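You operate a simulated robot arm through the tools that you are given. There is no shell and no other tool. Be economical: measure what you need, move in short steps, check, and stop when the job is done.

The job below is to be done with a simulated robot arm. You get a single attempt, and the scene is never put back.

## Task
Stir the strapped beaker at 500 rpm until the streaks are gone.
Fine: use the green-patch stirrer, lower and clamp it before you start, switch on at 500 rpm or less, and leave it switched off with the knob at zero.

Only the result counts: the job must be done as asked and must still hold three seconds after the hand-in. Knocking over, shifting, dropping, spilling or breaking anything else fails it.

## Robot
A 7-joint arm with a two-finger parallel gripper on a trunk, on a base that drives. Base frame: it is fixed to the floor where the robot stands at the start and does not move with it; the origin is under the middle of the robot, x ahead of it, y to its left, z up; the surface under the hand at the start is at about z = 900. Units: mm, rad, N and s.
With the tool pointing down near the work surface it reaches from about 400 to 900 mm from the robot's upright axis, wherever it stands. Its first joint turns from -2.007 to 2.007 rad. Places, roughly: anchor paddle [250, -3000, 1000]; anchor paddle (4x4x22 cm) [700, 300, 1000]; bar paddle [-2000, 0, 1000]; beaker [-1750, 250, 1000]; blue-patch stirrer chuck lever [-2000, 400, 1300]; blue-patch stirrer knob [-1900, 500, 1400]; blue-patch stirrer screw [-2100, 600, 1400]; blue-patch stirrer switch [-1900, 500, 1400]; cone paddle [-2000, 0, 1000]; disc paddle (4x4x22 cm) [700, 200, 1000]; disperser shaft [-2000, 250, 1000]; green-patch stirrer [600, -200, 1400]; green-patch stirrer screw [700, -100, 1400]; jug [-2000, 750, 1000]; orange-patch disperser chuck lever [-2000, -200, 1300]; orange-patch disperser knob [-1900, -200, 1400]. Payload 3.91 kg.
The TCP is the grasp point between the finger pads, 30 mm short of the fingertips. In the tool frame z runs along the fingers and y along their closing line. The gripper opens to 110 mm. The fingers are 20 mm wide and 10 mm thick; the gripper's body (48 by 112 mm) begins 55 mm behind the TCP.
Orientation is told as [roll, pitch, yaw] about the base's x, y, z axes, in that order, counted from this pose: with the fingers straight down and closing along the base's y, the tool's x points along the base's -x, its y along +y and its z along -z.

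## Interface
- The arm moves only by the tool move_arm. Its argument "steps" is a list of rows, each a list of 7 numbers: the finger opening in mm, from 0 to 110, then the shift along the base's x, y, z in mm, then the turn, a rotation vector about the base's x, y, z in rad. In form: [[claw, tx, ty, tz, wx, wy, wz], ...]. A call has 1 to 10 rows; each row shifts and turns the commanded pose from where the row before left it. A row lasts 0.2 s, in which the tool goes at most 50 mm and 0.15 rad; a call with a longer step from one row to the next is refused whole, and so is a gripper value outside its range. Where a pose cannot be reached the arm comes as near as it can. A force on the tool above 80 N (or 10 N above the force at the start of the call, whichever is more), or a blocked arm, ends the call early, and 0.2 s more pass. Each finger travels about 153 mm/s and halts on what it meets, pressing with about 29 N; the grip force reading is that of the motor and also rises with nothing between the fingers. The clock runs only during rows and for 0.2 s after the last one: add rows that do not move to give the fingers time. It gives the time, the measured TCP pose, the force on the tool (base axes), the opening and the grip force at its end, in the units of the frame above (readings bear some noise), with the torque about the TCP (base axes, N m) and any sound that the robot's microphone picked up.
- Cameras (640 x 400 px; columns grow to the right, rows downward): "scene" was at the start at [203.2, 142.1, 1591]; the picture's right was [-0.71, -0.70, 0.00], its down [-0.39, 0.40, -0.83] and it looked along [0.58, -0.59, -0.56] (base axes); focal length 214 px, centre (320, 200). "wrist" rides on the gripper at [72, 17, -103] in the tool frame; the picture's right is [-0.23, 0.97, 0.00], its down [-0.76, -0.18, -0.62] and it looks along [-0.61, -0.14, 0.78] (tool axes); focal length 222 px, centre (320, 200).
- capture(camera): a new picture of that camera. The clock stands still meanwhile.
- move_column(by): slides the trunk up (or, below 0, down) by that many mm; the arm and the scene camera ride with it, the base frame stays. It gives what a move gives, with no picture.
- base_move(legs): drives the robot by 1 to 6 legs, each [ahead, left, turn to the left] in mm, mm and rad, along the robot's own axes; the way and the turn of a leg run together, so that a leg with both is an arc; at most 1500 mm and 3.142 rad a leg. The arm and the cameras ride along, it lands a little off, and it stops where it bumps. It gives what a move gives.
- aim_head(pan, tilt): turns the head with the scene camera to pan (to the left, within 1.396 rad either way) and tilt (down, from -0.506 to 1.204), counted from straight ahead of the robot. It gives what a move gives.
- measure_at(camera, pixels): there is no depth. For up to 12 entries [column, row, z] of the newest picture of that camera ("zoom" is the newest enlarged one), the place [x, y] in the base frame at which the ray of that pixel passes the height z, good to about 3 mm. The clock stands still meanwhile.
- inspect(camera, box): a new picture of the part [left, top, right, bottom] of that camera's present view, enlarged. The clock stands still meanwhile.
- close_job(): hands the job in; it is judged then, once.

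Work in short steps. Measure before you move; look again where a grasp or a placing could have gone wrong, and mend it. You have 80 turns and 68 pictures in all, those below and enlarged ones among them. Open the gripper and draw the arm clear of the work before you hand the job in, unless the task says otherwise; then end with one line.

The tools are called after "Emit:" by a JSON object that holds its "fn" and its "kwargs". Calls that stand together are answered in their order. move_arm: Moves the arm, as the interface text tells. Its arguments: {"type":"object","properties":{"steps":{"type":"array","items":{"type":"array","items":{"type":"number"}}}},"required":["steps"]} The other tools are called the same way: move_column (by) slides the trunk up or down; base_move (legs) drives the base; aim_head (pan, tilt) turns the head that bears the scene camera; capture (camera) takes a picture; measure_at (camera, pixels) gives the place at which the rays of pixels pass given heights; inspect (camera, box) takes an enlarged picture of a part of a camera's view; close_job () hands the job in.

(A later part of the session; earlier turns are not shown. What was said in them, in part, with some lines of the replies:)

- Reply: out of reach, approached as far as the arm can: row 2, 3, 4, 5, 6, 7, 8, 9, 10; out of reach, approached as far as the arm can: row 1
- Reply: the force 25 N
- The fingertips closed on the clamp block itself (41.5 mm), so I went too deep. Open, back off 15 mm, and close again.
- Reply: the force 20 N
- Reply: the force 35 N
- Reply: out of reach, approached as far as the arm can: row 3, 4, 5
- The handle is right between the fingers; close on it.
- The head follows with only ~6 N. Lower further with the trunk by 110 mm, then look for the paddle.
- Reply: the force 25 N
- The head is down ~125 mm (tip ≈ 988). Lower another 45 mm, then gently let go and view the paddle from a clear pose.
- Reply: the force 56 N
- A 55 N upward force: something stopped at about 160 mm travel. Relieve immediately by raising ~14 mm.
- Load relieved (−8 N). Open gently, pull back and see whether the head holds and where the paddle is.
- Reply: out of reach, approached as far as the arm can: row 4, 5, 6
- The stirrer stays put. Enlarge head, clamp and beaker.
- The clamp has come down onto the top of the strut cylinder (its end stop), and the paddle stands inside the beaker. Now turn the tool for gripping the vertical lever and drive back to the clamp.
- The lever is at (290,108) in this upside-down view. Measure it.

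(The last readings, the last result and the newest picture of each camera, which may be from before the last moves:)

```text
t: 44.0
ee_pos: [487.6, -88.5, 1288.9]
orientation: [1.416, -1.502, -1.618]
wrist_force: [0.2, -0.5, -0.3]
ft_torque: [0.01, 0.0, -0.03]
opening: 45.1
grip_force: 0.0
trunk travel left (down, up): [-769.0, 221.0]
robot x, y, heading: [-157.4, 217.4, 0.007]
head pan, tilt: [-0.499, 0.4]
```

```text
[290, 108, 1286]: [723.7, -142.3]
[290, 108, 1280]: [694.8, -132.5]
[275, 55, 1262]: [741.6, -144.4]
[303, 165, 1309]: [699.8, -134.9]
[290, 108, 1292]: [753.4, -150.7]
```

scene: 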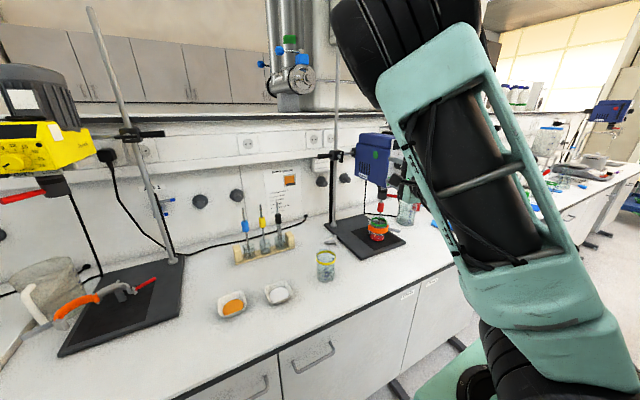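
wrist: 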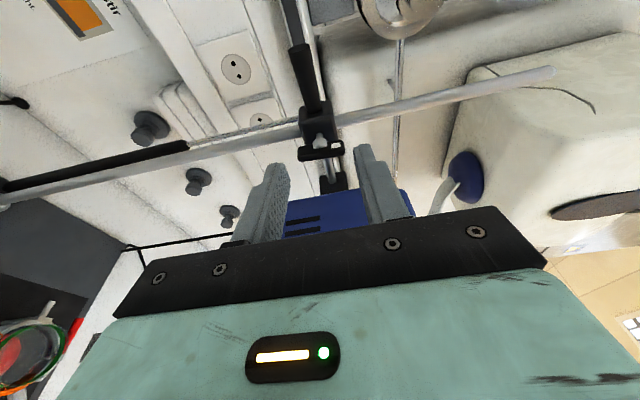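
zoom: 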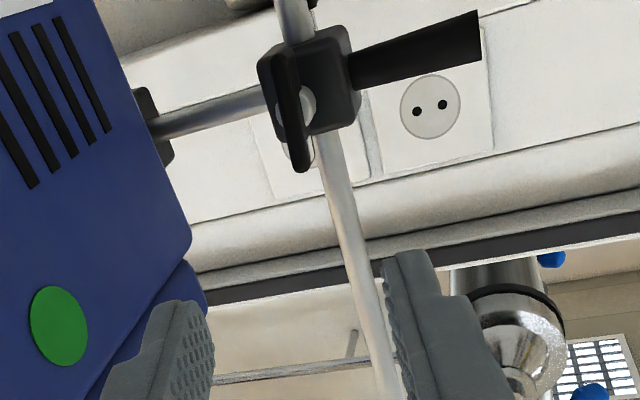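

Lever centre ≈ (693,−132,1280), vertical. Approach to TCP (658,−126,1281) along the tool axis.

Emit:
{"fn": "move_arm", "kwargs": {"steps": [[45, 30, -13, -4, 0, 0, 0], [45, 40, -6, -4, 0, 0, 0], [45, 40, -6, 0, 0, 0, 0], [45, 30, -6, 0, 0, 0, 0], [45, 30, -6, 0, 0, 0, 0]]}}

Emit:
{"fn": "inspect", "kwargs": {"camera": "wrist", "box": [230, 50, 430, 200]}}

```text
t: 45.1
ee_pos: [658.3, -126.8, 1280.0]
orientation: [1.424, -1.503, -1.628]
wrist_force: [0.0, -0.4, 0.1]
ft_torque: [0.02, 0.02, 0.0]
opening: 45.0
grip_force: 0.1
trunk travel left (down, up): [-769.0, 221.0]
robot x, y, heading: [-156.5, 214.8, 0.007]
head pan, tilt: [-0.499, 0.4]
```

```text
2.67 times, centred on (330, 125) of wrist
```

zoom: 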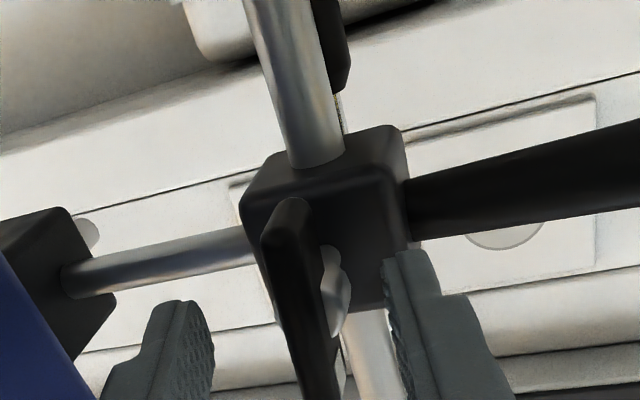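

The lever is centred between the fingers. Close and turn clockwise (+x roll) in small batches, watching torque.

Emit:
{"fn": "move_arm", "kwargs": {"steps": [[25, 0, 0, 0, 0, 0, 0], [10, 0, 0, 0, 0, 0, 0], [3, 0, 0, 0, 0, 0, 0], [0, 0, 0, 0, 0, 0, 0]]}}

Emit:
{"fn": "move_arm", "kwargs": {"steps": [[0, 0, 0, 0, 0.147, -0.03, 0], [0, 0, 0, 0, 0.147, -0.03, 0], [0, 0, 0, 0, 0.147, -0.03, 0], [0, 0, 0, 0, 0.147, -0.03, 0]]}}

Emit:
{"fn": "move_arm", "kwargs": {"steps": [[0, 0, 0, 0, 0.147, -0.03, 0], [0, 0, 0, 0, 0.147, -0.03, 0], [0, 0, 0, 0, 0.147, -0.03, 0], [0, 0, 0, 0, 0.147, -0.03, 0]]}}

```text
t: 46.1
ee_pos: [657.9, -122.8, 1279.7]
orientation: [1.421, -1.503, -1.618]
wrist_force: [0.6, 27.0, 0.3]
ft_torque: [0.02, -0.15, 1.07]
opening: 18.9
grip_force: 44.9
trunk travel left (down, up): [-769.0, 221.0]
robot x, y, heading: [-155.7, 220.7, 0.007]
head pan, tilt: [-0.499, 0.4]
```

```text
t: 47.1
ee_pos: [658.6, -123.0, 1280.9]
orientation: [1.558, -0.903, -1.754]
wrist_force: [7.0, 25.7, 7.0]
ft_torque: [-0.04, 0.52, 1.74]
opening: 18.2
grip_force: 44.7
trunk travel left (down, up): [-769.0, 221.0]
robot x, y, heading: [-160.8, 215.9, 0.009]
head pan, tilt: [-0.499, 0.4]
```

```text
t: 48.1
ee_pos: [656.8, -124.8, 1280.2]
orientation: [1.565, -0.303, -1.76]
wrist_force: [3.1, 18.7, 3.3]
ft_torque: [0.0, -0.09, 1.51]
opening: 17.4
grip_force: 44.8
trunk travel left (down, up): [-769.0, 221.0]
robot x, y, heading: [-157.5, 219.0, 0.005]
head pan, tilt: [-0.499, 0.4]
```

Still light; continue through the original angle until resistance shows.

Emit:
{"fn": "move_arm", "kwargs": {"steps": [[0, 0, 2, 0, 0.147, -0.03, 0], [0, 0, 0, 0, 0.147, -0.03, 0]]}}

Emit:
{"fn": "move_arm", "kwargs": {"steps": [[0, 0, 0, 0, 0.1, -0.02, 0], [0, 0, 0, 0, 0.1, -0.02, 0]]}}

Emit:
{"fn": "inspect", "kwargs": {"camera": "wrist", "box": [230, 50, 430, 200]}}

```text
t: 48.8
ee_pos: [657.0, -125.2, 1278.5]
orientation: [1.566, -0.003, -1.764]
wrist_force: [4.4, 9.8, -0.6]
ft_torque: [0.0, 0.12, 0.7]
opening: 17.0
grip_force: 45.2
trunk travel left (down, up): [-769.0, 221.0]
robot x, y, heading: [-158.6, 213.1, 0.005]
head pan, tilt: [-0.499, 0.4]
```

```text
t: 49.4
ee_pos: [657.1, -126.3, 1277.7]
orientation: [1.564, 0.202, -1.769]
wrist_force: [1.4, 1.8, -6.1]
ft_torque: [-0.38, 0.72, -0.57]
opening: 17.4
grip_force: 45.4
trunk travel left (down, up): [-769.0, 221.0]
robot x, y, heading: [-156.3, 217.6, 0.009]
head pan, tilt: [-0.499, 0.4]
```

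```text
2.67 times, centred on (330, 125) of wrist
```

zoom: 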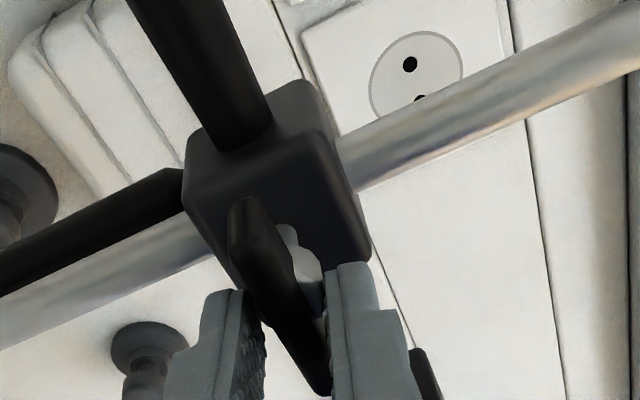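

Torque about x begins to build (−0.38 N m). Tighten a bit further.

Emit:
{"fn": "move_arm", "kwargs": {"steps": [[0, 0, 0, 0, 0.1, -0.02, 0], [0, 0, 0, 0, 0.1, -0.02, 0]]}}

Emit:
{"fn": "move_arm", "kwargs": {"steps": [[0, 0, 0, 0, 0.12, -0.025, 0], [0, 0, 0, 0, 0, 0, 0]]}}

Emit:
{"fn": "inspect", "kwargs": {"camera": "wrist", "box": [230, 50, 430, 200]}}

```text
t: 50.0
ee_pos: [656.3, -125.3, 1278.5]
orientation: [1.568, 0.404, -1.765]
wrist_force: [-5.6, -1.3, -11.4]
ft_torque: [-0.74, 0.9, -0.3]
opening: 19.4
grip_force: 44.8
trunk travel left (down, up): [-769.0, 221.0]
robot x, y, heading: [-157.2, 216.2, 0.007]
head pan, tilt: [-0.499, 0.4]
```

```text
t: 50.5
ee_pos: [657.1, -125.5, 1279.2]
orientation: [1.567, 0.526, -1.762]
wrist_force: [-12.6, -0.2, -14.7]
ft_torque: [-1.42, 1.13, 0.0]
opening: 20.7
grip_force: 45.1
trunk travel left (down, up): [-769.0, 221.0]
robot x, y, heading: [-157.1, 216.5, 0.006]
head pan, tilt: [-0.499, 0.4]
```

```text
2.67 times, centred on (330, 125) of wrist
```

zoom: 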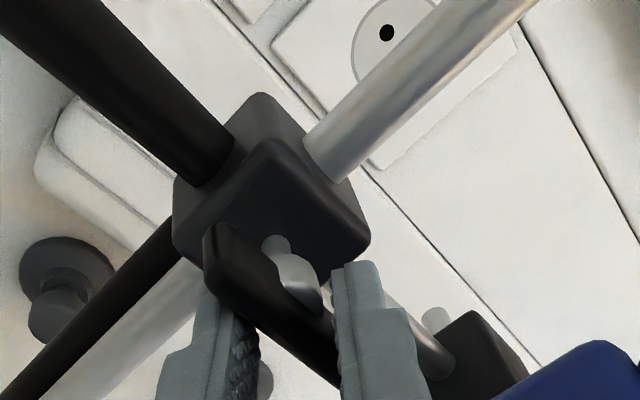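

The lever stopped at horizontal (its tight end) with −1.4 N m while the fingers now twist on it. Unload, release and retreat.

Emit:
{"fn": "move_arm", "kwargs": {"steps": [[0, 0, 0, 0, -0.14, 0.03, 0], [0, 0, 0, 0, -0.14, 0.03, 0], [40, 0, 0, 0, -0.1, 0.02, 0], [50, 0, 0, 0, 0, 0, 0], [50, -40, 8, 0, 0, 0, 0], [50, -40, 15, 0, 0, 0, 0], [50, -30, 20, 0, 0, 0, 0], [50, -30, 5, 0, 0, 0, 0]]}}

Emit:
{"fn": "base_move", "kwargs": {"legs": [[-200, 0, 0]]}}

Emit:
{"fn": "capture", "kwargs": {"camera": "scene"}}

Emit:
{"fn": "inspect", "kwargs": {"camera": "scene", "box": [305, 125, 405, 195]}}

```text
t: 52.4
ee_pos: [515.0, -73.4, 1278.6]
orientation: [1.565, 0.141, -1.762]
wrist_force: [0.0, -0.6, 0.0]
ft_torque: [0.01, 0.0, -0.01]
opening: 50.1
grip_force: 0.1
trunk travel left (down, up): [-769.0, 221.0]
robot x, y, heading: [-156.9, 215.8, 0.013]
head pan, tilt: [-0.499, 0.4]
```

```text
t: 54.0
ee_pos: [314.9, -73.3, 1279.3]
orientation: [1.566, 0.14, -1.764]
wrist_force: [0.3, 0.3, -0.2]
ft_torque: [0.02, -0.01, -0.01]
opening: 50.0
grip_force: 0.0
trunk travel left (down, up): [-769.0, 221.0]
robot x, y, heading: [-361.4, 217.0, 0.006]
head pan, tilt: [-0.499, 0.4]
```

```text
27 pictures are left
```

scene: 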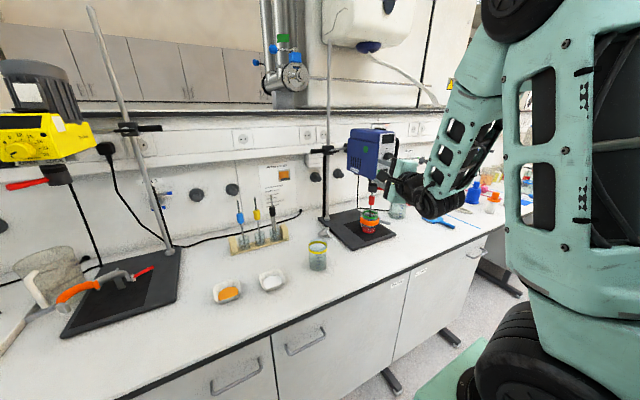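

```text
5.71 times, centred on (355, 160) of scene
```

zoom: 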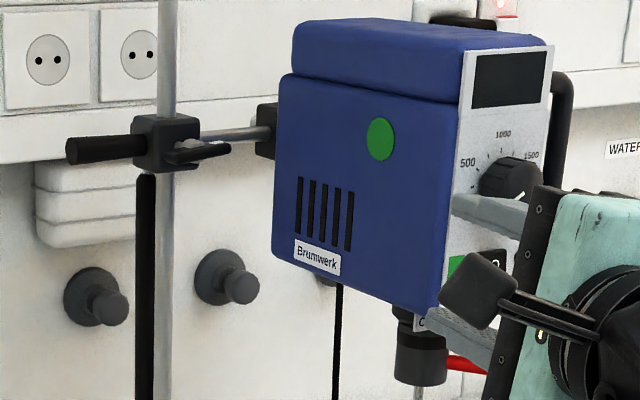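

Clamp lever is horizontal again, tight. Square the tool to the panel and drive right so that the hand faces it.

Emit:
{"fn": "move_arm", "kwargs": {"steps": [[50, 0, 0, 0, -0.07, 0.014, 0.1], [50, 0, 0, 0, -0.07, 0.01, 0.095]]}}

Emit:
{"fn": "base_move", "kwargs": {"legs": [[0, -165, 0]]}}

Emit:
{"fn": "capture", "kwargs": {"camera": "wrist"}}

Emit:
{"fn": "inspect", "kwargs": {"camera": "scene", "box": [300, 120, 440, 270]}}

```text
t: 54.5
ee_pos: [315.1, -73.9, 1279.8]
orientation: [1.555, -0.004, -1.565]
wrist_force: [0.3, 0.0, -0.1]
ft_torque: [0.01, -0.01, -0.02]
opening: 50.4
grip_force: 0.1
trunk travel left (down, up): [-769.0, 221.0]
robot x, y, heading: [-359.0, 218.2, 0.011]
head pan, tilt: [-0.499, 0.4]
```

```text
t: 56.0
ee_pos: [315.5, -247.1, 1279.7]
orientation: [1.554, -0.006, -1.57]
wrist_force: [0.4, 1.2, 0.2]
ft_torque: [0.02, 0.0, 0.02]
opening: 50.2
grip_force: 0.0
trunk travel left (down, up): [-769.0, 221.0]
robot x, y, heading: [-355.9, 48.0, 0.007]
head pan, tilt: [-0.499, 0.4]
```

```text
25 pictures are left
```

wrist: 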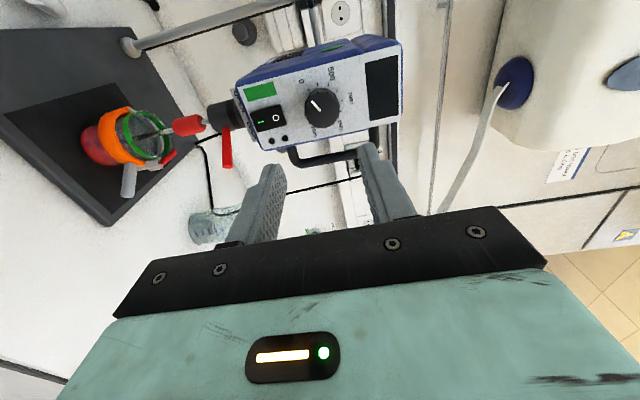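

```text
2.67 times, centred on (370, 195) of scene
```

zoom: 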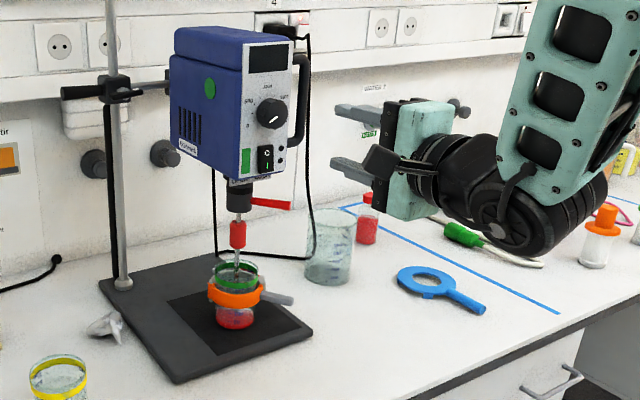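

Good view: knob at (322,108), rocker at (268,119) in the wrist picture. Triangulate with both cameras.

Emit:
{"fn": "measure_at", "kwargs": {"camera": "wrist", "pixels": [[322, 107, 1285], [322, 107, 1280], [322, 107, 1275], [262, 122, 1230], [262, 122, 1225], [262, 122, 1220], [276, 118, 1235], [276, 118, 1230]]}}

Emit:
{"fn": "measure_at", "kwargs": {"camera": "zoom", "pixels": [[273, 114, 1285], [273, 114, 1275], [273, 114, 1295], [265, 164, 1230], [265, 164, 1220], [265, 152, 1235], [265, 152, 1225]]}}

Emit:
{"fn": "inspect", "kwargs": {"camera": "wrist", "box": [220, 30, 420, 180]}}

```text
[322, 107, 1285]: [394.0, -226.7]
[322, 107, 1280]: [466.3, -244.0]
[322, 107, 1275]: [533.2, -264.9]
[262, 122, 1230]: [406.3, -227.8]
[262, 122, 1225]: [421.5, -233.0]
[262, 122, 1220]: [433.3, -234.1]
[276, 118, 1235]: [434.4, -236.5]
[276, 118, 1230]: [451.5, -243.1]
```

```text
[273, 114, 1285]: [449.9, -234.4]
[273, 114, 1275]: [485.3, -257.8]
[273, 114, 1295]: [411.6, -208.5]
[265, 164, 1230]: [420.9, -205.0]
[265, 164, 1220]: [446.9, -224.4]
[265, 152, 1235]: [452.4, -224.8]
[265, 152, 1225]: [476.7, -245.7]
```

```text
2.67 times, centred on (320, 105) of wrist
```

zoom: 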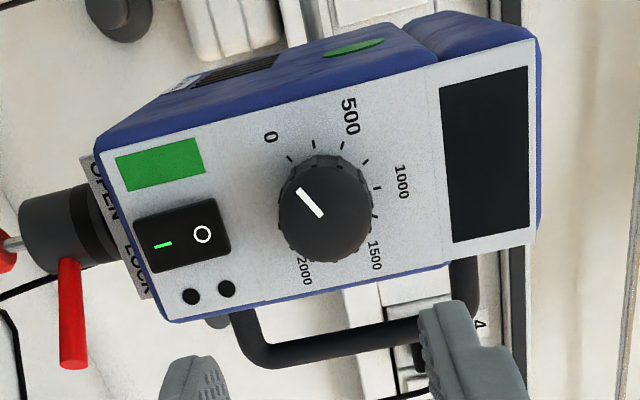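

Knob ≈ (450,−237,1283), I-half of the rocker ≈ (457,−238,1214), pointer at 0, chuck lever at LOCK. Close the fingers and line up with the I half at z 1210.

Emit:
{"fn": "move_arm", "kwargs": {"steps": [[20, 0, 3, -30, 0, 0, 0], [0, 20, 3, -40, 0, 0, 0], [0, 35, 3, 0, 0, 0, 0], [0, 35, 0, 0, 0, 0, 0]]}}

Emit:
{"fn": "inspect", "kwargs": {"camera": "wrist", "box": [220, 50, 420, 200]}}

```text
t: 57.0
ee_pos: [405.6, -236.0, 1210.2]
orientation: [1.552, -0.001, -1.571]
wrist_force: [-0.4, 0.2, -0.2]
ft_torque: [0.01, 0.05, 0.02]
opening: 0.0
grip_force: 29.2
trunk travel left (down, up): [-769.0, 221.0]
robot x, y, heading: [-359.2, 45.6, 0.004]
head pan, tilt: [-0.499, 0.4]
```

```text
2.67 times, centred on (320, 125) of wrist
```

zoom: 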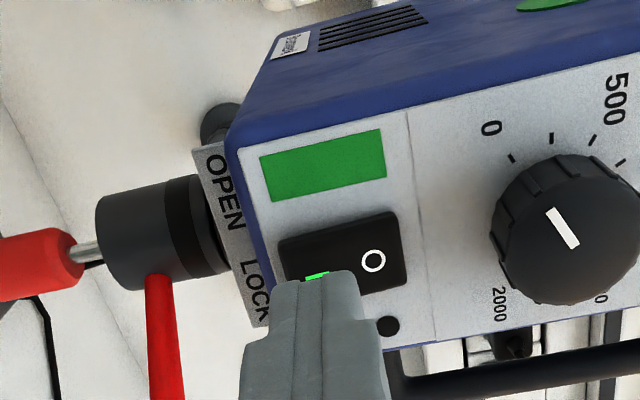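

The fingertip lines up with the I mark. Push forward in small steps.

Emit:
{"fn": "move_arm", "kwargs": {"steps": [[0, 6, 0, 0, 0, 0, 0], [0, 6, 0, 0, 0, 0, 0], [0, 4, 0, 0, 0, 0, 0], [0, 3, 0, 0, 0, 0, 0]]}}

Emit:
{"fn": "inspect", "kwargs": {"camera": "wrist", "box": [220, 50, 420, 200]}}

```text
t: 58.0
ee_pos: [423.4, -236.9, 1210.9]
orientation: [1.555, -0.003, -1.572]
wrist_force: [-0.6, 0.2, 0.2]
ft_torque: [-0.02, 0.0, 0.0]
opening: 0.1
grip_force: 28.9
trunk travel left (down, up): [-769.0, 221.0]
robot x, y, heading: [-360.6, 45.8, 0.005]
head pan, tilt: [-0.499, 0.4]
```

```text
2.67 times, centred on (320, 125) of wrist
```

zoom: 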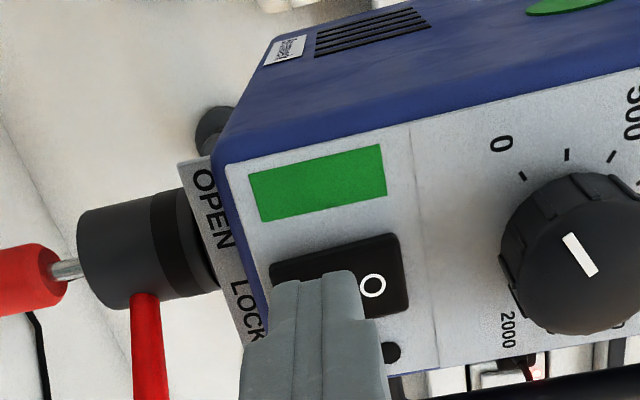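

No contact yet. Shift 3 mm down (away from O) and continue pressing.

Emit:
{"fn": "move_arm", "kwargs": {"steps": [[0, 2, 0, -3, 0, 0, 0], [0, 3, 0, 0, 0, 0, 0], [0, 2, 0, 0, 0, 0, 0]]}}

Emit:
{"fn": "move_arm", "kwargs": {"steps": [[0, 2, 0, 0, 0, 0, 0], [0, 2, 0, 0, 0, 0, 0]]}}

Emit:
{"fn": "move_arm", "kwargs": {"steps": [[0, 2, 0, 0, 0, 0, 0], [0, 2, 0, 0, 0, 0, 0]]}}

```text
t: 58.8
ee_pos: [430.5, -237.0, 1208.7]
orientation: [1.554, -0.005, -1.573]
wrist_force: [0.3, -0.2, 0.3]
ft_torque: [0.0, 0.02, -0.02]
opening: 0.0
grip_force: 29.0
trunk travel left (down, up): [-769.0, 221.0]
robot x, y, heading: [-358.7, 46.2, 0.006]
head pan, tilt: [-0.499, 0.4]
```

```text
t: 59.4
ee_pos: [435.7, -236.3, 1207.1]
orientation: [1.555, -0.003, -1.57]
wrist_force: [0.5, 0.3, 1.1]
ft_torque: [-0.03, 0.0, 0.02]
opening: 0.0
grip_force: 28.9
trunk travel left (down, up): [-769.0, 221.0]
robot x, y, heading: [-358.8, 47.8, 0.006]
head pan, tilt: [-0.499, 0.4]
```

```text
t: 60.0
ee_pos: [438.8, -237.8, 1206.6]
orientation: [1.553, -0.001, -1.572]
wrist_force: [0.0, 0.0, -1.1]
ft_torque: [0.01, -0.02, 0.0]
opening: 0.0
grip_force: 29.1
trunk travel left (down, up): [-769.0, 221.0]
robot x, y, heading: [-355.2, 44.6, 0.004]
head pan, tilt: [-0.499, 0.4]
```

Still no contact; continue.

Emit:
{"fn": "move_arm", "kwargs": {"steps": [[0, 2, 0, 0, 0, 0, 0], [0, 2, 0, 0, 0, 0, 0], [0, 2, 0, 0, 0, 0, 0]]}}

Emit:
{"fn": "inspect", "kwargs": {"camera": "wrist", "box": [220, 50, 420, 200]}}

```text
t: 60.8
ee_pos: [443.5, -235.2, 1207.4]
orientation: [1.553, -0.002, -1.572]
wrist_force: [-23.9, 5.1, 0.1]
ft_torque: [-0.02, -0.22, 0.07]
opening: 0.0
grip_force: 28.8
trunk travel left (down, up): [-769.0, 221.0]
robot x, y, heading: [-355.4, 45.1, 0.003]
head pan, tilt: [-0.499, 0.4]
```

```text
2.67 times, centred on (320, 125) of wrist
```

zoom: 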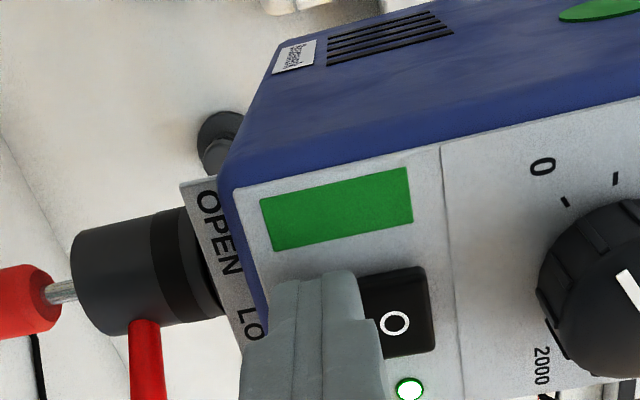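

The indicator lamp is lit: it is on with the knob at 0. Back off, rise to the knob, open the fingers and look.

Emit:
{"fn": "move_arm", "kwargs": {"steps": [[0, -25, 0, 0, 0, 0, 0], [20, -40, 0, 0, 0, 0, 0], [60, 0, 0, 38, 0, 0, 0], [60, 0, 0, 38, 0, 0, 0]]}}

Emit:
{"fn": "inspect", "kwargs": {"camera": "wrist", "box": [200, 30, 440, 210]}}

```text
t: 61.8
ee_pos: [380.5, -239.2, 1284.7]
orientation: [1.553, -0.002, -1.569]
wrist_force: [0.4, -0.1, -0.2]
ft_torque: [-0.02, -0.03, -0.01]
opening: 60.1
grip_force: 0.0
trunk travel left (down, up): [-769.0, 221.0]
robot x, y, heading: [-359.6, 49.3, 0.005]
head pan, tilt: [-0.499, 0.4]
```

```text
2.22 times, centred on (320, 120) of wrist
```

zoom: 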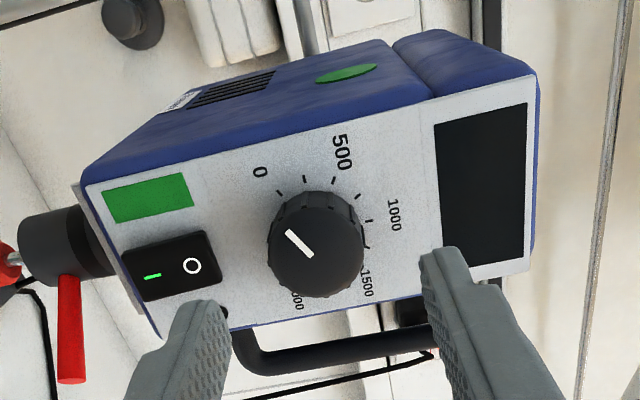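

The display is dark; zoom on rocker and lamps to see whether it stayed on.

Emit:
{"fn": "inspect", "kwargs": {"camera": "wrist", "box": [240, 100, 310, 160]}}

```text
6.67 times, centred on (275, 130) of wrist
```

zoom: 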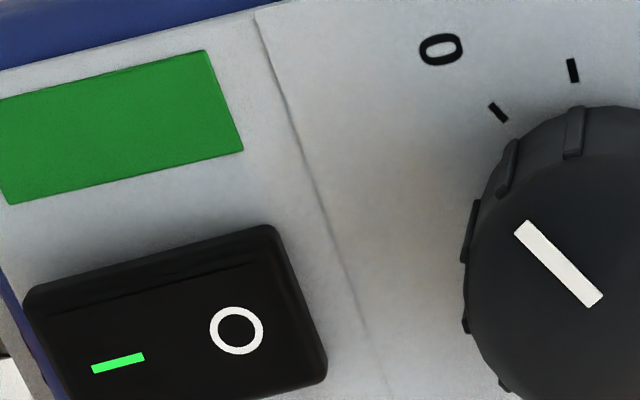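

Emit:
{"fn": "inspect", "kwargs": {"camera": "scene", "box": [360, 125, 420, 215]}}

```text
4.44 times, centred on (390, 170) of scene
```

zoom: 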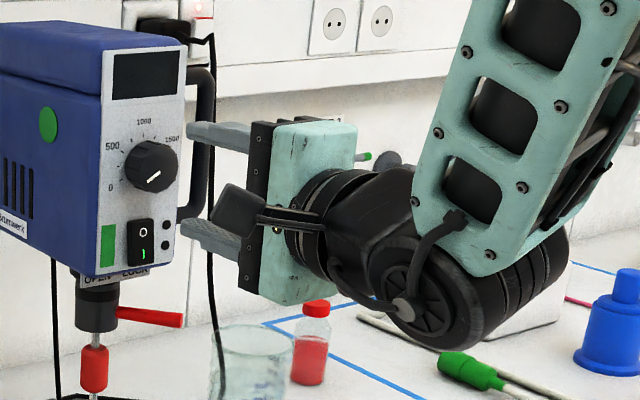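

Both lamps are dark now, so the rocker may have sprung back. Press again, deeper, at the I end.

Emit:
{"fn": "move_arm", "kwargs": {"steps": [[20, 0, 0, -38, 0, 0, 0], [0, 0, 0, -39, 0, 0, 0], [0, 40, 1, 0, 0, 0, 0], [0, 16, 0, 0, 0, 0, 0], [0, 6, 0, 0, 0, 0, 0], [0, 3, 0, 0, 0, 0, 0], [0, 2, 0, 0, 0, 0, 0]]}}

Emit:
{"fn": "move_arm", "kwargs": {"steps": [[0, 2, 0, 0, 0, 0, 0], [0, 0, 0, 0, 0, 0, 0]]}}

Emit:
{"fn": "move_arm", "kwargs": {"steps": [[0, -25, 0, 0, 0, 0, 0], [0, -40, 0, 0, 0, 0, 0], [0, 0, 0, 5, 0, 0, 0]]}}

Emit:
{"fn": "inspect", "kwargs": {"camera": "wrist", "box": [200, 30, 440, 210]}}

```text
t: 63.4
ee_pos: [442.8, -235.2, 1207.6]
orientation: [1.553, -0.002, -1.57]
wrist_force: [-31.7, 8.5, 0.5]
ft_torque: [-0.08, -0.29, 0.08]
opening: 0.0
grip_force: 28.5
trunk travel left (down, up): [-769.0, 221.0]
robot x, y, heading: [-359.6, 46.7, 0.004]
head pan, tilt: [-0.499, 0.4]
```

```text
t: 64.0
ee_pos: [443.6, -234.7, 1206.3]
orientation: [1.551, -0.001, -1.573]
wrist_force: [-57.4, 12.0, 2.5]
ft_torque: [-0.13, -0.45, 0.09]
opening: 0.0
grip_force: 28.6
trunk travel left (down, up): [-769.0, 221.0]
robot x, y, heading: [-356.5, 51.4, 0.004]
head pan, tilt: [-0.499, 0.4]
```

```text
t: 64.8
ee_pos: [382.8, -233.1, 1211.7]
orientation: [1.555, -0.004, -1.571]
wrist_force: [0.0, -0.3, -0.3]
ft_torque: [0.0, -0.01, 0.01]
opening: 0.0
grip_force: 29.2
trunk travel left (down, up): [-769.0, 221.0]
robot x, y, heading: [-359.1, 43.0, 0.0]
head pan, tilt: [-0.499, 0.4]
```

```text
2.22 times, centred on (320, 120) of wrist
```

zoom: 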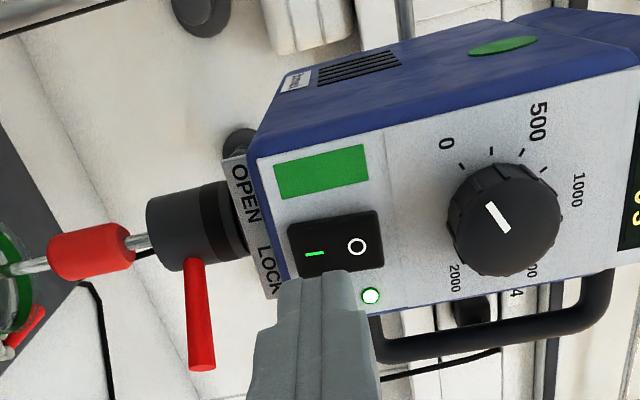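

Now the lamp stays lit and the display shows digits. Rise to the knob, open and look at the display.

Emit:
{"fn": "move_arm", "kwargs": {"steps": [[10, 0, 0, 24, 0, 0, 0], [30, 0, 0, 24, 0, 0, 0], [60, 0, -3, 24, 0, 0, 0], [60, 0, 0, 0, 0, 0, 0]]}}

Emit:
{"fn": "inspect", "kwargs": {"camera": "wrist", "box": [200, 30, 440, 210]}}

```text
t: 65.8
ee_pos: [380.8, -238.0, 1283.4]
orientation: [1.556, -0.003, -1.572]
wrist_force: [-0.8, 0.1, 0.3]
ft_torque: [0.0, 0.0, 0.03]
opening: 60.0
grip_force: 0.0
trunk travel left (down, up): [-769.0, 221.0]
robot x, y, heading: [-360.5, 44.3, 0.006]
head pan, tilt: [-0.499, 0.4]
```

```text
2.22 times, centred on (320, 120) of wrist
```

zoom: 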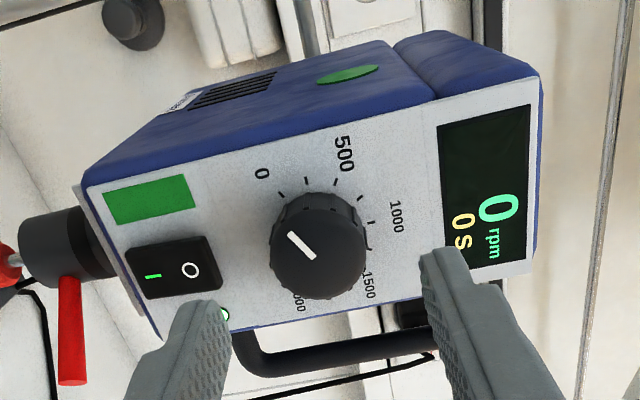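

It's on at 0 rpm. Measure the knob centre for the grasp.

Emit:
{"fn": "measure_at", "kwargs": {"camera": "zoom", "pixels": [[318, 252, 1286], [318, 252, 1283], [318, 252, 1280], [275, 265, 1265], [366, 240, 1300]]}}

```text
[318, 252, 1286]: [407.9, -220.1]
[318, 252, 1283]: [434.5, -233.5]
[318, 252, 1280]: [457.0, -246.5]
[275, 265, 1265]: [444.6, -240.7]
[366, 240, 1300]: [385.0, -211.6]
```

Pre-roll the tool −1.05 rad so the clockwise turn stays in the tested range, then advance and grip the knob.

Emit:
{"fn": "move_arm", "kwargs": {"steps": [[60, 0, 0, 0, -0.15, 0, 0], [60, 0, 0, 0, -0.15, 0, 0], [60, 0, 0, 0, -0.15, 0, 0], [60, 0, 0, 0, -0.15, 0, 0], [60, 0, 0, 0, -0.15, 0, 0], [60, 0, 0, 0, -0.15, 0, 0], [60, 0, -1, -1.5, -0.15, 0, 0], [60, 25, 0, 0, 0, 0, 0], [60, 25, 0, 0, 0, 0, 0]]}}

Emit:
{"fn": "move_arm", "kwargs": {"steps": [[40, 2, 0, 0, 0, 0, 0], [25, 0, 0, 0, 0, 0, 0], [15, 0, 0, 0, 0, 0, 0], [10, 0, 0, 0, 0, 0, 0]]}}

Emit:
{"fn": "inspect", "kwargs": {"camera": "wrist", "box": [200, 50, 440, 230]}}

```text
t: 67.8
ee_pos: [432.3, -240.3, 1280.0]
orientation: [1.556, -1.052, -1.572]
wrist_force: [-0.4, -0.4, -0.7]
ft_torque: [0.04, 0.03, -0.03]
opening: 60.2
grip_force: 0.0
trunk travel left (down, up): [-769.0, 221.0]
robot x, y, heading: [-358.8, 45.8, 0.002]
head pan, tilt: [-0.499, 0.4]
```

```text
t: 68.8
ee_pos: [433.9, -244.5, 1279.1]
orientation: [1.544, -1.05, -1.57]
wrist_force: [-8.5, -21.2, -19.7]
ft_torque: [0.06, 0.29, -0.79]
opening: 36.0
grip_force: 44.8
trunk travel left (down, up): [-769.0, 221.0]
robot x, y, heading: [-360.4, 47.2, 0.003]
head pan, tilt: [-0.499, 0.4]
```

```text
2.22 times, centred on (320, 140) of wrist
```

zoom: 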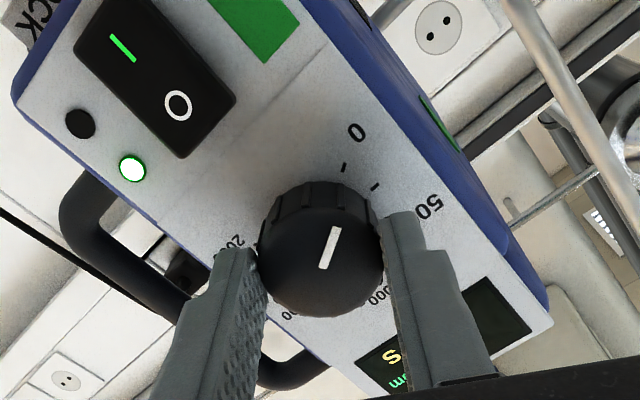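

Knob gripped (36 mm). Turn clockwise 1.05 rad and read the display.

Emit:
{"fn": "move_arm", "kwargs": {"steps": [[8, 0, -3, -2, 0, 0, 0], [8, 0, 0, 0, 0.15, 0, 0], [8, 0, 0, 0, 0.15, 0, 0], [8, 0, 0, 0, 0.15, 0, 0], [8, 0, 0, 0, 0.15, 0, 0], [8, 0, 0, 0, 0.15, 0, 0], [8, 0, 0, 0, 0.15, 0, 0], [8, 0, 0, 0, 0.15, 0, 0]]}}

Emit:
{"fn": "inspect", "kwargs": {"camera": "wrist", "box": [240, 30, 480, 210]}}

```text
t: 70.6
ee_pos: [434.5, -244.6, 1280.5]
orientation: [1.558, -0.001, -1.573]
wrist_force: [-18.5, -12.2, -1.7]
ft_torque: [-0.03, 0.02, -1.11]
opening: 36.6
grip_force: 44.5
trunk travel left (down, up): [-769.0, 221.0]
robot x, y, heading: [-361.0, 46.4, 0.008]
head pan, tilt: [-0.499, 0.4]
```

```text
2.22 times, centred on (360, 120) of wrist
```

zoom: 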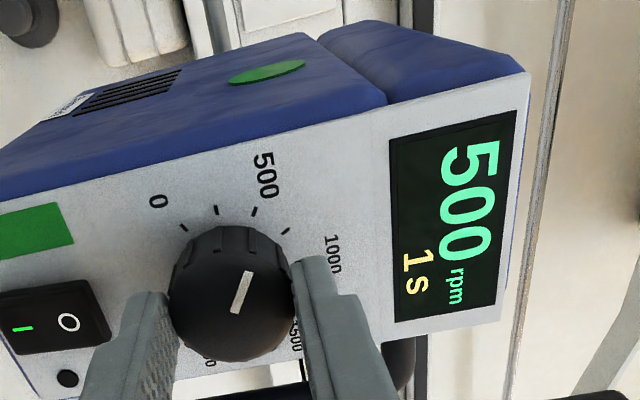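

The display reads 500 rpm. Hold the knob and let it stir; look at the beaker afterwards.

Emit:
{"fn": "inspect", "kwargs": {"camera": "scene", "box": [360, 205, 415, 250]}}

Emit:
{"fn": "move_arm", "kwargs": {"steps": [[8, 0, 0, 0, 0, 0, 0], [8, 0, 0, 0, 0, 0, 0], [8, 0, 0, 0, 0, 0, 0], [8, 0, 0, 0, 0, 0, 0], [8, 0, 0, 0, 0, 0, 0], [8, 0, 0, 0, 0, 0, 0], [8, 0, 0, 0, 0, 0, 0], [8, 0, 0, 0, 0, 0, 0], [8, 0, 0, 0, 0, 0, 0], [8, 0, 0, 0, 0, 0, 0]]}}

Emit:
{"fn": "move_arm", "kwargs": {"steps": [[8, 0, 0, 0, 0, 0, 0], [8, 0, 0, 0, 0, 0, 0], [8, 0, 0, 0, 0, 0, 0], [8, 0, 0, 0, 0, 0, 0], [8, 0, 0, 0, 0, 0, 0], [8, 0, 0, 0, 0, 0, 0], [8, 0, 0, 0, 0, 0, 0], [8, 0, 0, 0, 0, 0, 0], [8, 0, 0, 0, 0, 0, 0], [8, 0, 0, 0, 0, 0, 0]]}}

Emit:
{"fn": "move_arm", "kwargs": {"steps": [[8, 0, 0, 0, 0, 0, 0], [8, 0, 0, 0, 0, 0, 0], [8, 0, 0, 0, 0, 0, 0], [8, 0, 0, 0, 0, 0, 0], [8, 0, 0, 0, 0, 0, 0], [8, 0, 0, 0, 0, 0, 0], [8, 0, 0, 0, 0, 0, 0], [8, 0, 0, 0, 0, 0, 0], [8, 0, 0, 0, 0, 0, 0], [8, 0, 0, 0, 0, 0, 0]]}}

Emit:
{"fn": "inspect", "kwargs": {"camera": "scene", "box": [360, 205, 415, 250]}}

```text
8.89 times, centred on (388, 228) of scene
```

zoom: 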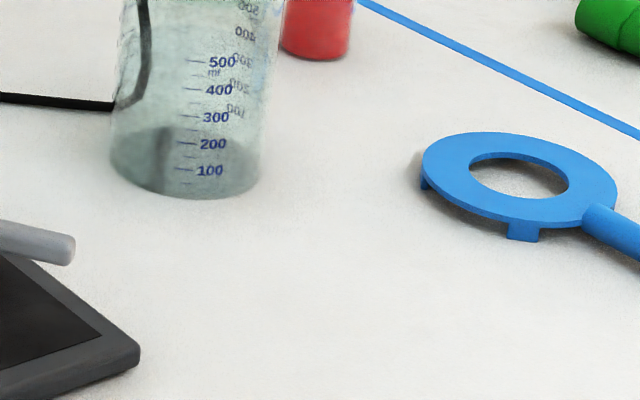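

```text
t: 72.8
ee_pos: [435.0, -244.8, 1279.2]
orientation: [1.558, -0.001, -1.571]
wrist_force: [-4.1, -18.8, 14.2]
ft_torque: [-0.07, -0.69, -0.48]
opening: 36.3
grip_force: 45.3
trunk travel left (down, up): [-769.0, 221.0]
robot x, y, heading: [-356.7, 46.3, 0.002]
head pan, tilt: [-0.499, 0.4]
```

```text
t: 75.0
ee_pos: [434.1, -244.5, 1279.2]
orientation: [1.555, -0.002, -1.574]
wrist_force: [0.0, -17.9, 17.8]
ft_torque: [-0.05, -0.61, -0.52]
opening: 36.6
grip_force: 44.8
trunk travel left (down, up): [-769.0, 221.0]
robot x, y, heading: [-357.1, 47.2, 0.003]
head pan, tilt: [-0.499, 0.4]
```

```text
t: 77.2
ee_pos: [435.2, -244.0, 1279.0]
orientation: [1.556, -0.003, -1.573]
wrist_force: [0.8, -17.2, 18.1]
ft_torque: [-0.07, -0.63, -0.56]
opening: 36.3
grip_force: 45.3
trunk travel left (down, up): [-769.0, 221.0]
robot x, y, heading: [-360.9, 43.5, 0.012]
head pan, tilt: [-0.499, 0.4]
```

```text
8.89 times, centred on (388, 228) of scene
```

zoom: 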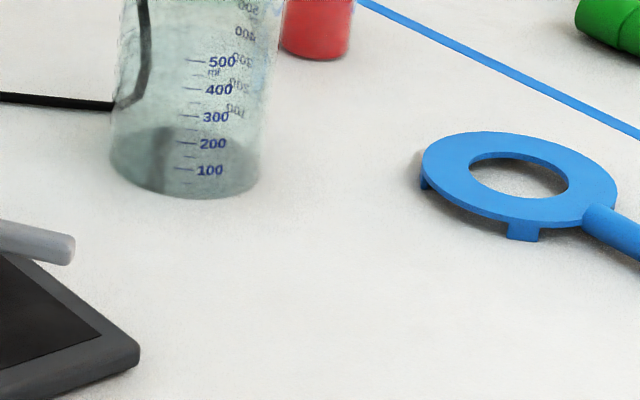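

I aimed the box wrongly; the beaker is at about (338,230). Look there.

Emit:
{"fn": "inspect", "kwargs": {"camera": "scene", "box": [312, 210, 364, 246]}}

```text
11.11 times, centred on (338, 228) of scene
```

zoom: 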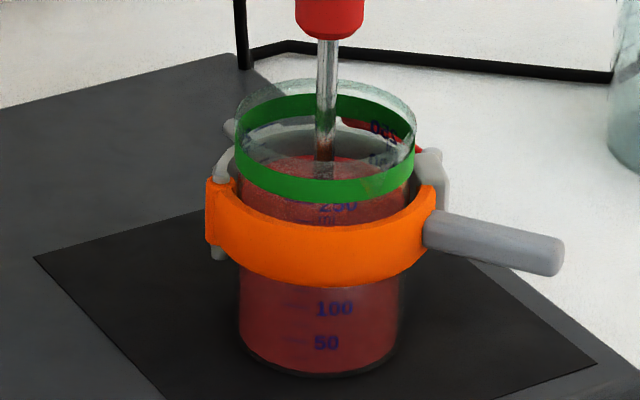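

The liquid is nearly uniform but still faintly patterned; stir about 11 s more and compare.

Emit:
{"fn": "move_arm", "kwargs": {"steps": [[8, 0, 0, 0, 0, 0, 0], [8, 0, 0, 0, 0, 0, 0], [8, 0, 0, 0, 0, 0, 0], [8, 0, 0, 0, 0, 0, 0], [8, 0, 0, 0, 0, 0, 0], [8, 0, 0, 0, 0, 0, 0], [8, 0, 0, 0, 0, 0, 0], [8, 0, 0, 0, 0, 0, 0], [8, 0, 0, 0, 0, 0, 0], [8, 0, 0, 0, 0, 0, 0]]}}

Emit:
{"fn": "move_arm", "kwargs": {"steps": [[8, 0, 0, 0, 0, 0, 0], [8, 0, 0, 0, 0, 0, 0], [8, 0, 0, 0, 0, 0, 0], [8, 0, 0, 0, 0, 0, 0], [8, 0, 0, 0, 0, 0, 0], [8, 0, 0, 0, 0, 0, 0], [8, 0, 0, 0, 0, 0, 0], [8, 0, 0, 0, 0, 0, 0], [8, 0, 0, 0, 0, 0, 0], [8, 0, 0, 0, 0, 0, 0]]}}

Emit:
{"fn": "move_arm", "kwargs": {"steps": [[8, 0, 0, 0, 0, 0, 0], [8, 0, 0, 0, 0, 0, 0], [8, 0, 0, 0, 0, 0, 0], [8, 0, 0, 0, 0, 0, 0], [8, 0, 0, 0, 0, 0, 0], [8, 0, 0, 0, 0, 0, 0], [8, 0, 0, 0, 0, 0, 0], [8, 0, 0, 0, 0, 0, 0], [8, 0, 0, 0, 0, 0, 0], [8, 0, 0, 0, 0, 0, 0]]}}

Emit:
{"fn": "move_arm", "kwargs": {"steps": [[8, 0, 0, 0, 0, 0, 0], [8, 0, 0, 0, 0, 0, 0], [8, 0, 0, 0, 0, 0, 0], [8, 0, 0, 0, 0, 0, 0], [8, 0, 0, 0, 0, 0, 0], [8, 0, 0, 0, 0, 0, 0], [8, 0, 0, 0, 0, 0, 0], [8, 0, 0, 0, 0, 0, 0], [8, 0, 0, 0, 0, 0, 0], [8, 0, 0, 0, 0, 0, 0]]}}

Emit:
{"fn": "inspect", "kwargs": {"camera": "scene", "box": [312, 210, 364, 246]}}

Emit:
{"fn": "inspect", "kwargs": {"camera": "wrist", "box": [240, 30, 480, 210]}}

```text
t: 79.4
ee_pos: [434.7, -245.2, 1279.5]
orientation: [1.556, 0.0, -1.573]
wrist_force: [0.3, -17.1, 17.4]
ft_torque: [-0.07, -0.62, -0.59]
opening: 36.2
grip_force: 44.2
trunk travel left (down, up): [-769.0, 221.0]
robot x, y, heading: [-355.9, 43.8, 0.007]
head pan, tilt: [-0.499, 0.4]
```

```text
t: 81.6
ee_pos: [435.7, -244.0, 1279.5]
orientation: [1.556, -0.002, -1.573]
wrist_force: [-0.8, -16.8, 17.3]
ft_torque: [-0.06, -0.6, -0.54]
opening: 36.2
grip_force: 44.9
trunk travel left (down, up): [-769.0, 221.0]
robot x, y, heading: [-358.8, 46.3, 0.004]
head pan, tilt: [-0.499, 0.4]
```

```text
t: 83.8
ee_pos: [435.5, -244.1, 1279.1]
orientation: [1.554, -0.004, -1.575]
wrist_force: [-0.6, -17.0, 17.9]
ft_torque: [-0.09, -0.64, -0.57]
opening: 36.4
grip_force: 44.4
trunk travel left (down, up): [-769.0, 221.0]
robot x, y, heading: [-360.9, 45.5, 0.001]
head pan, tilt: [-0.499, 0.4]
```

```text
t: 86.0
ee_pos: [434.6, -245.2, 1279.7]
orientation: [1.556, -0.002, -1.573]
wrist_force: [-0.8, -16.7, 18.1]
ft_torque: [-0.08, -0.59, -0.53]
opening: 36.4
grip_force: 45.5
trunk travel left (down, up): [-769.0, 221.0]
robot x, y, heading: [-361.0, 45.1, 0.004]
head pan, tilt: [-0.499, 0.4]
```

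```text
11.11 times, centred on (338, 228) of scene
```

zoom: 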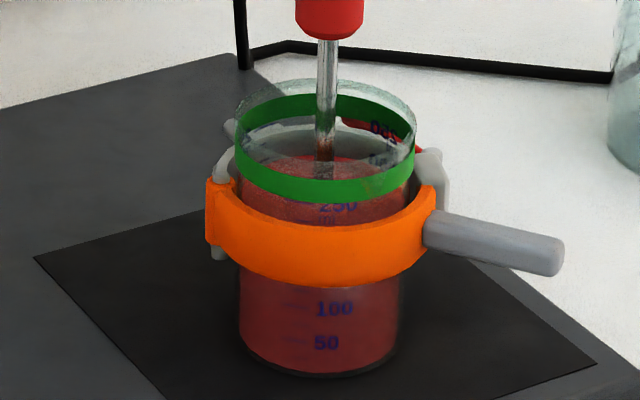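

```text
2.22 times, centred on (360, 120) of wrist
```

zoom: 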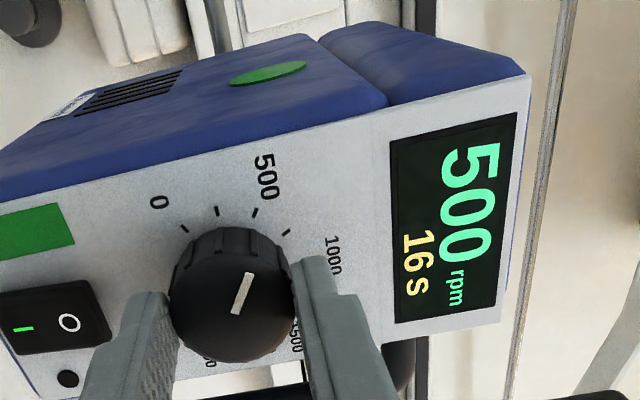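

No change between 9 s and 16 s: uniform, streaks gone. Turn the knob back counter-clockwise to 0.

Emit:
{"fn": "move_arm", "kwargs": {"steps": [[8, 0, 0, 0, -0.15, 0, 0], [8, 0, 0, 0, -0.15, 0, 0], [8, 0, 0, 0, -0.15, 0, 0], [8, 0, 0, 0, -0.15, 0, 0], [8, 0, 0, 0, -0.15, 0, 0], [8, 0, 0, 0, -0.15, 0, 0], [8, 0, 0, 0, -0.15, 0, 0], [8, 0, 0, 0, -0.1, 0, 0]]}}

Emit:
{"fn": "inspect", "kwargs": {"camera": "wrist", "box": [200, 50, 440, 230]}}

```text
t: 87.8
ee_pos: [434.8, -243.9, 1276.6]
orientation: [1.54, -1.152, -1.559]
wrist_force: [-11.1, -15.3, -8.5]
ft_torque: [0.86, 0.8, -0.29]
opening: 36.3
grip_force: 45.2
trunk travel left (down, up): [-769.0, 221.0]
robot x, y, heading: [-359.0, 45.7, 0.004]
head pan, tilt: [-0.499, 0.4]
```

```text
2.22 times, centred on (320, 140) of wrist
```

zoom: 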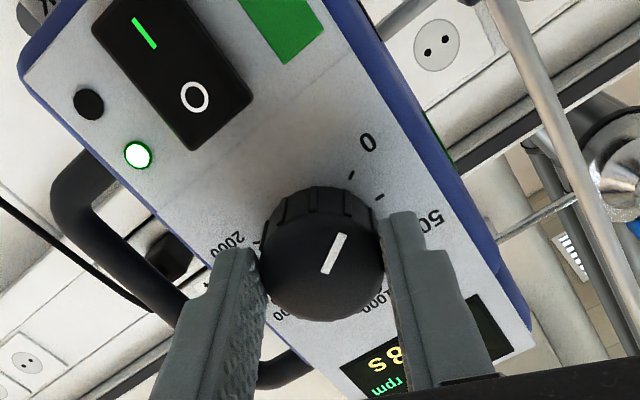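

Torque 0.86 N m shows the knob is at its zero stop. Open, retreat, roll back and check the display.

Emit:
{"fn": "move_arm", "kwargs": {"steps": [[45, 0, 0, 0, 0, 0, 0], [60, 0, 0, 0, 0, 0, 0], [60, -25, 0, 0, 0, 0, 0], [60, -30, 3, 0, 0.15, 0, 0], [60, 0, 0, 0, 0.15, 0, 0], [60, 0, 0, 0, 0.15, 0, 0], [60, 0, 0, 0, 0.15, 0, 0], [60, 0, 0, 0, 0.15, 0, 0], [60, 0, 0, 0, 0.15, 0, 0], [60, 0, 0, 0, 0.15, 0, 0]]}}

Emit:
{"fn": "inspect", "kwargs": {"camera": "wrist", "box": [200, 30, 440, 210]}}

```text
t: 90.0
ee_pos: [380.3, -240.7, 1277.9]
orientation: [1.555, -0.099, -1.571]
wrist_force: [-0.3, -0.1, 0.0]
ft_torque: [-0.01, -0.01, 0.02]
opening: 59.7
grip_force: 0.0
trunk travel left (down, up): [-769.0, 221.0]
robot x, y, heading: [-358.6, 44.5, 0.005]
head pan, tilt: [-0.499, 0.4]
```

```text
2.22 times, centred on (320, 120) of wrist
```

zoom: 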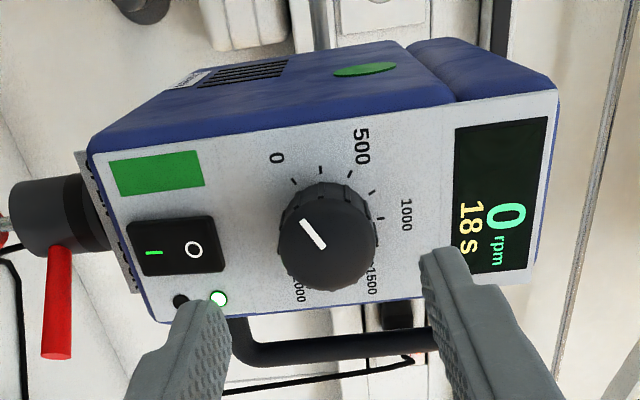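

0 rpm, 18 s. Now press the O half: fingers closed, z ≈ 1236.

Emit:
{"fn": "move_arm", "kwargs": {"steps": [[20, 0, 4, -21, 0.1, 0, 0], [0, 0, 0, -20, 0, 0, 0], [0, 0, 0, 0, 0, 0, 0], [0, 35, 0, 0, 0, 0, 0], [0, 15, 0, 0, 0, 0, 0], [0, 4, 0, 0, 0, 0, 0], [0, 3, 0, 0, 0, 0, 0]]}}

Emit:
{"fn": "move_arm", "kwargs": {"steps": [[0, 2, 0, 0, 0, 0, 0], [0, 2, 0, 0, 0, 0, 0]]}}

Emit:
{"fn": "move_arm", "kwargs": {"steps": [[0, 2, 0, 0, 0, 0, 0], [0, 2, 0, 0, 0, 0, 0]]}}

```text
t: 91.6
ee_pos: [438.4, -234.8, 1236.2]
orientation: [1.553, -0.003, -1.57]
wrist_force: [-0.3, -1.0, -0.4]
ft_torque: [0.0, 0.0, -0.01]
opening: 0.1
grip_force: 28.6
trunk travel left (down, up): [-769.0, 221.0]
robot x, y, heading: [-358.2, 44.0, 0.003]
head pan, tilt: [-0.499, 0.4]
```

```text
t: 92.2
ee_pos: [441.3, -236.5, 1237.2]
orientation: [1.552, -0.003, -1.571]
wrist_force: [-0.5, 0.2, -0.6]
ft_torque: [-0.01, 0.05, -0.03]
opening: 0.0
grip_force: 29.4
trunk travel left (down, up): [-769.0, 221.0]
robot x, y, heading: [-359.1, 46.3, 0.002]
head pan, tilt: [-0.499, 0.4]
```

```text
t: 92.8
ee_pos: [445.0, -235.3, 1238.6]
orientation: [1.556, -0.001, -1.571]
wrist_force: [-7.0, 1.3, 1.5]
ft_torque: [-0.01, 0.01, -0.01]
opening: 0.0
grip_force: 28.7
trunk travel left (down, up): [-769.0, 221.0]
robot x, y, heading: [-359.8, 45.0, -0.0]
head pan, tilt: [-0.499, 0.4]
```

Contact; press 4 mm more, then look.

Emit:
{"fn": "move_arm", "kwargs": {"steps": [[0, 2, 0, -1, 0, 0, 0], [0, 2, 0, -1, 0, 0, 0]]}}

Emit:
{"fn": "move_arm", "kwargs": {"steps": [[0, -25, 0, 0, 0, 0, 0], [0, -45, 0, 0, 0, 0, 0], [0, -20, 0, 0, 0, 0, 0]]}}

Emit:
{"fn": "inspect", "kwargs": {"camera": "wrist", "box": [200, 30, 440, 210]}}

```text
t: 93.4
ee_pos: [444.8, -235.9, 1238.6]
orientation: [1.557, -0.001, -1.573]
wrist_force: [-45.8, 7.5, 6.8]
ft_torque: [0.06, 0.22, 0.06]
opening: 0.0
grip_force: 28.8
trunk travel left (down, up): [-769.0, 221.0]
robot x, y, heading: [-358.4, 49.5, 0.002]
head pan, tilt: [-0.499, 0.4]
```

```text
t: 94.2
ee_pos: [359.4, -233.5, 1235.5]
orientation: [1.554, -0.003, -1.571]
wrist_force: [0.0, 0.0, -1.1]
ft_torque: [0.01, -0.03, -0.01]
opening: 0.0
grip_force: 28.6
trunk travel left (down, up): [-769.0, 221.0]
robot x, y, heading: [-357.2, 46.9, 0.002]
head pan, tilt: [-0.499, 0.4]
```

```text
2.22 times, centred on (320, 120) of wrist
```

zoom: 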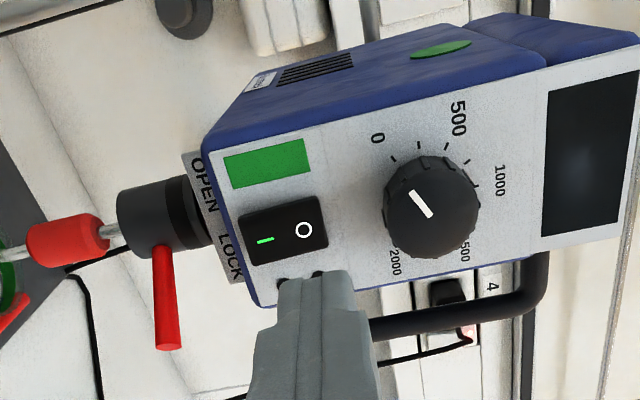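

Display and lamps are dark, knob at 0. Draw the arm clear and open, then check again after some seconds.

Emit:
{"fn": "move_arm", "kwargs": {"steps": [[20, -25, 0, 0, 0, 0, 0], [60, -25, 0, 0, 0, 0, 0], [60, 0, 0, 0, 0, 0, 0]]}}

Emit:
{"fn": "base_move", "kwargs": {"legs": [[-200, 0, 0]]}}

Emit:
{"fn": "capture", "kwargs": {"camera": "scene"}}

Emit:
{"fn": "inspect", "kwargs": {"camera": "wrist", "box": [200, 30, 440, 210]}}

```text
t: 95.0
ee_pos: [309.5, -235.5, 1236.2]
orientation: [1.555, -0.002, -1.569]
wrist_force: [0.1, -0.1, -0.6]
ft_torque: [0.0, 0.0, -0.03]
opening: 59.7
grip_force: 0.1
trunk travel left (down, up): [-769.0, 221.0]
robot x, y, heading: [-358.6, 45.8, 0.001]
head pan, tilt: [-0.499, 0.4]
```

```text
t: 96.6
ee_pos: [108.5, -235.2, 1235.7]
orientation: [1.556, -0.004, -1.57]
wrist_force: [-0.7, -0.2, -0.4]
ft_torque: [0.0, 0.01, 0.02]
opening: 60.0
grip_force: 0.1
trunk travel left (down, up): [-769.0, 221.0]
robot x, y, heading: [-555.4, 48.0, 0.009]
head pan, tilt: [-0.499, 0.4]
```

```text
4 pictures are left
```

scene: 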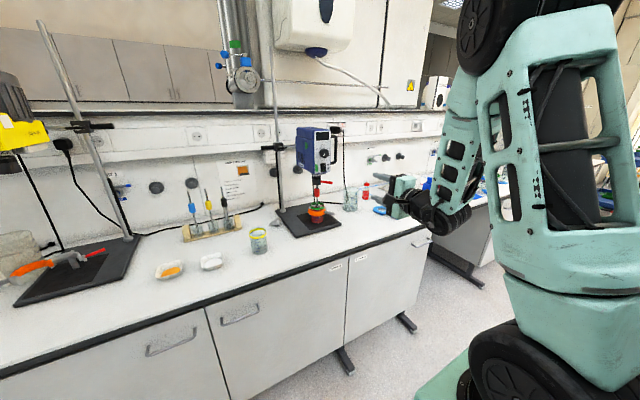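

```text
2.22 times, centred on (320, 120) of wrist
```

zoom: 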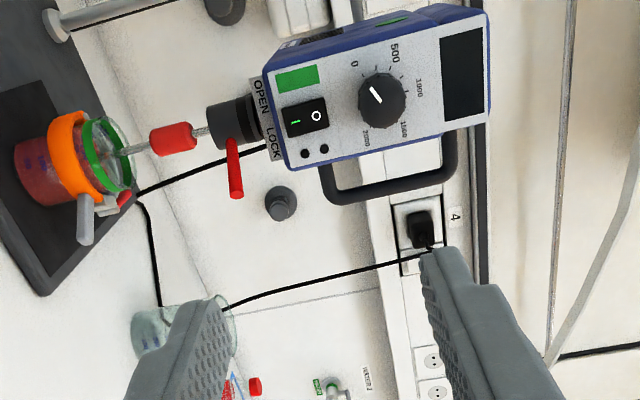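

All off, knob at zero, everything standing. One last close look at the beaker.

Emit:
{"fn": "inspect", "kwargs": {"camera": "scene", "box": [298, 190, 334, 230]}}

```text
10.00 times, centred on (316, 210) of scene
```

zoom: 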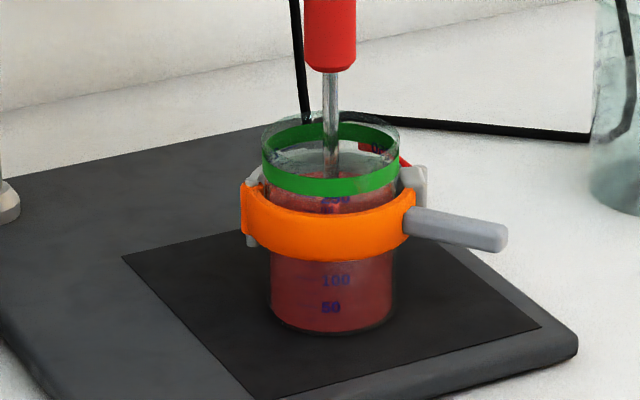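

The liquid is uniform, the stirrer is off at zero, the clamp is tight and the arm is clear with open fingers. Hand in.

Emit:
{"fn": "close_job", "kwargs": {}}

```text
The job is handed in.
```

The strapped beaker was stirred with the green-patch stirrer, lowered and clamped first, at 500 rpm until the streaks were gone. The display read 18 s at the end, and the stirrer is now switched off with the knob at zero.
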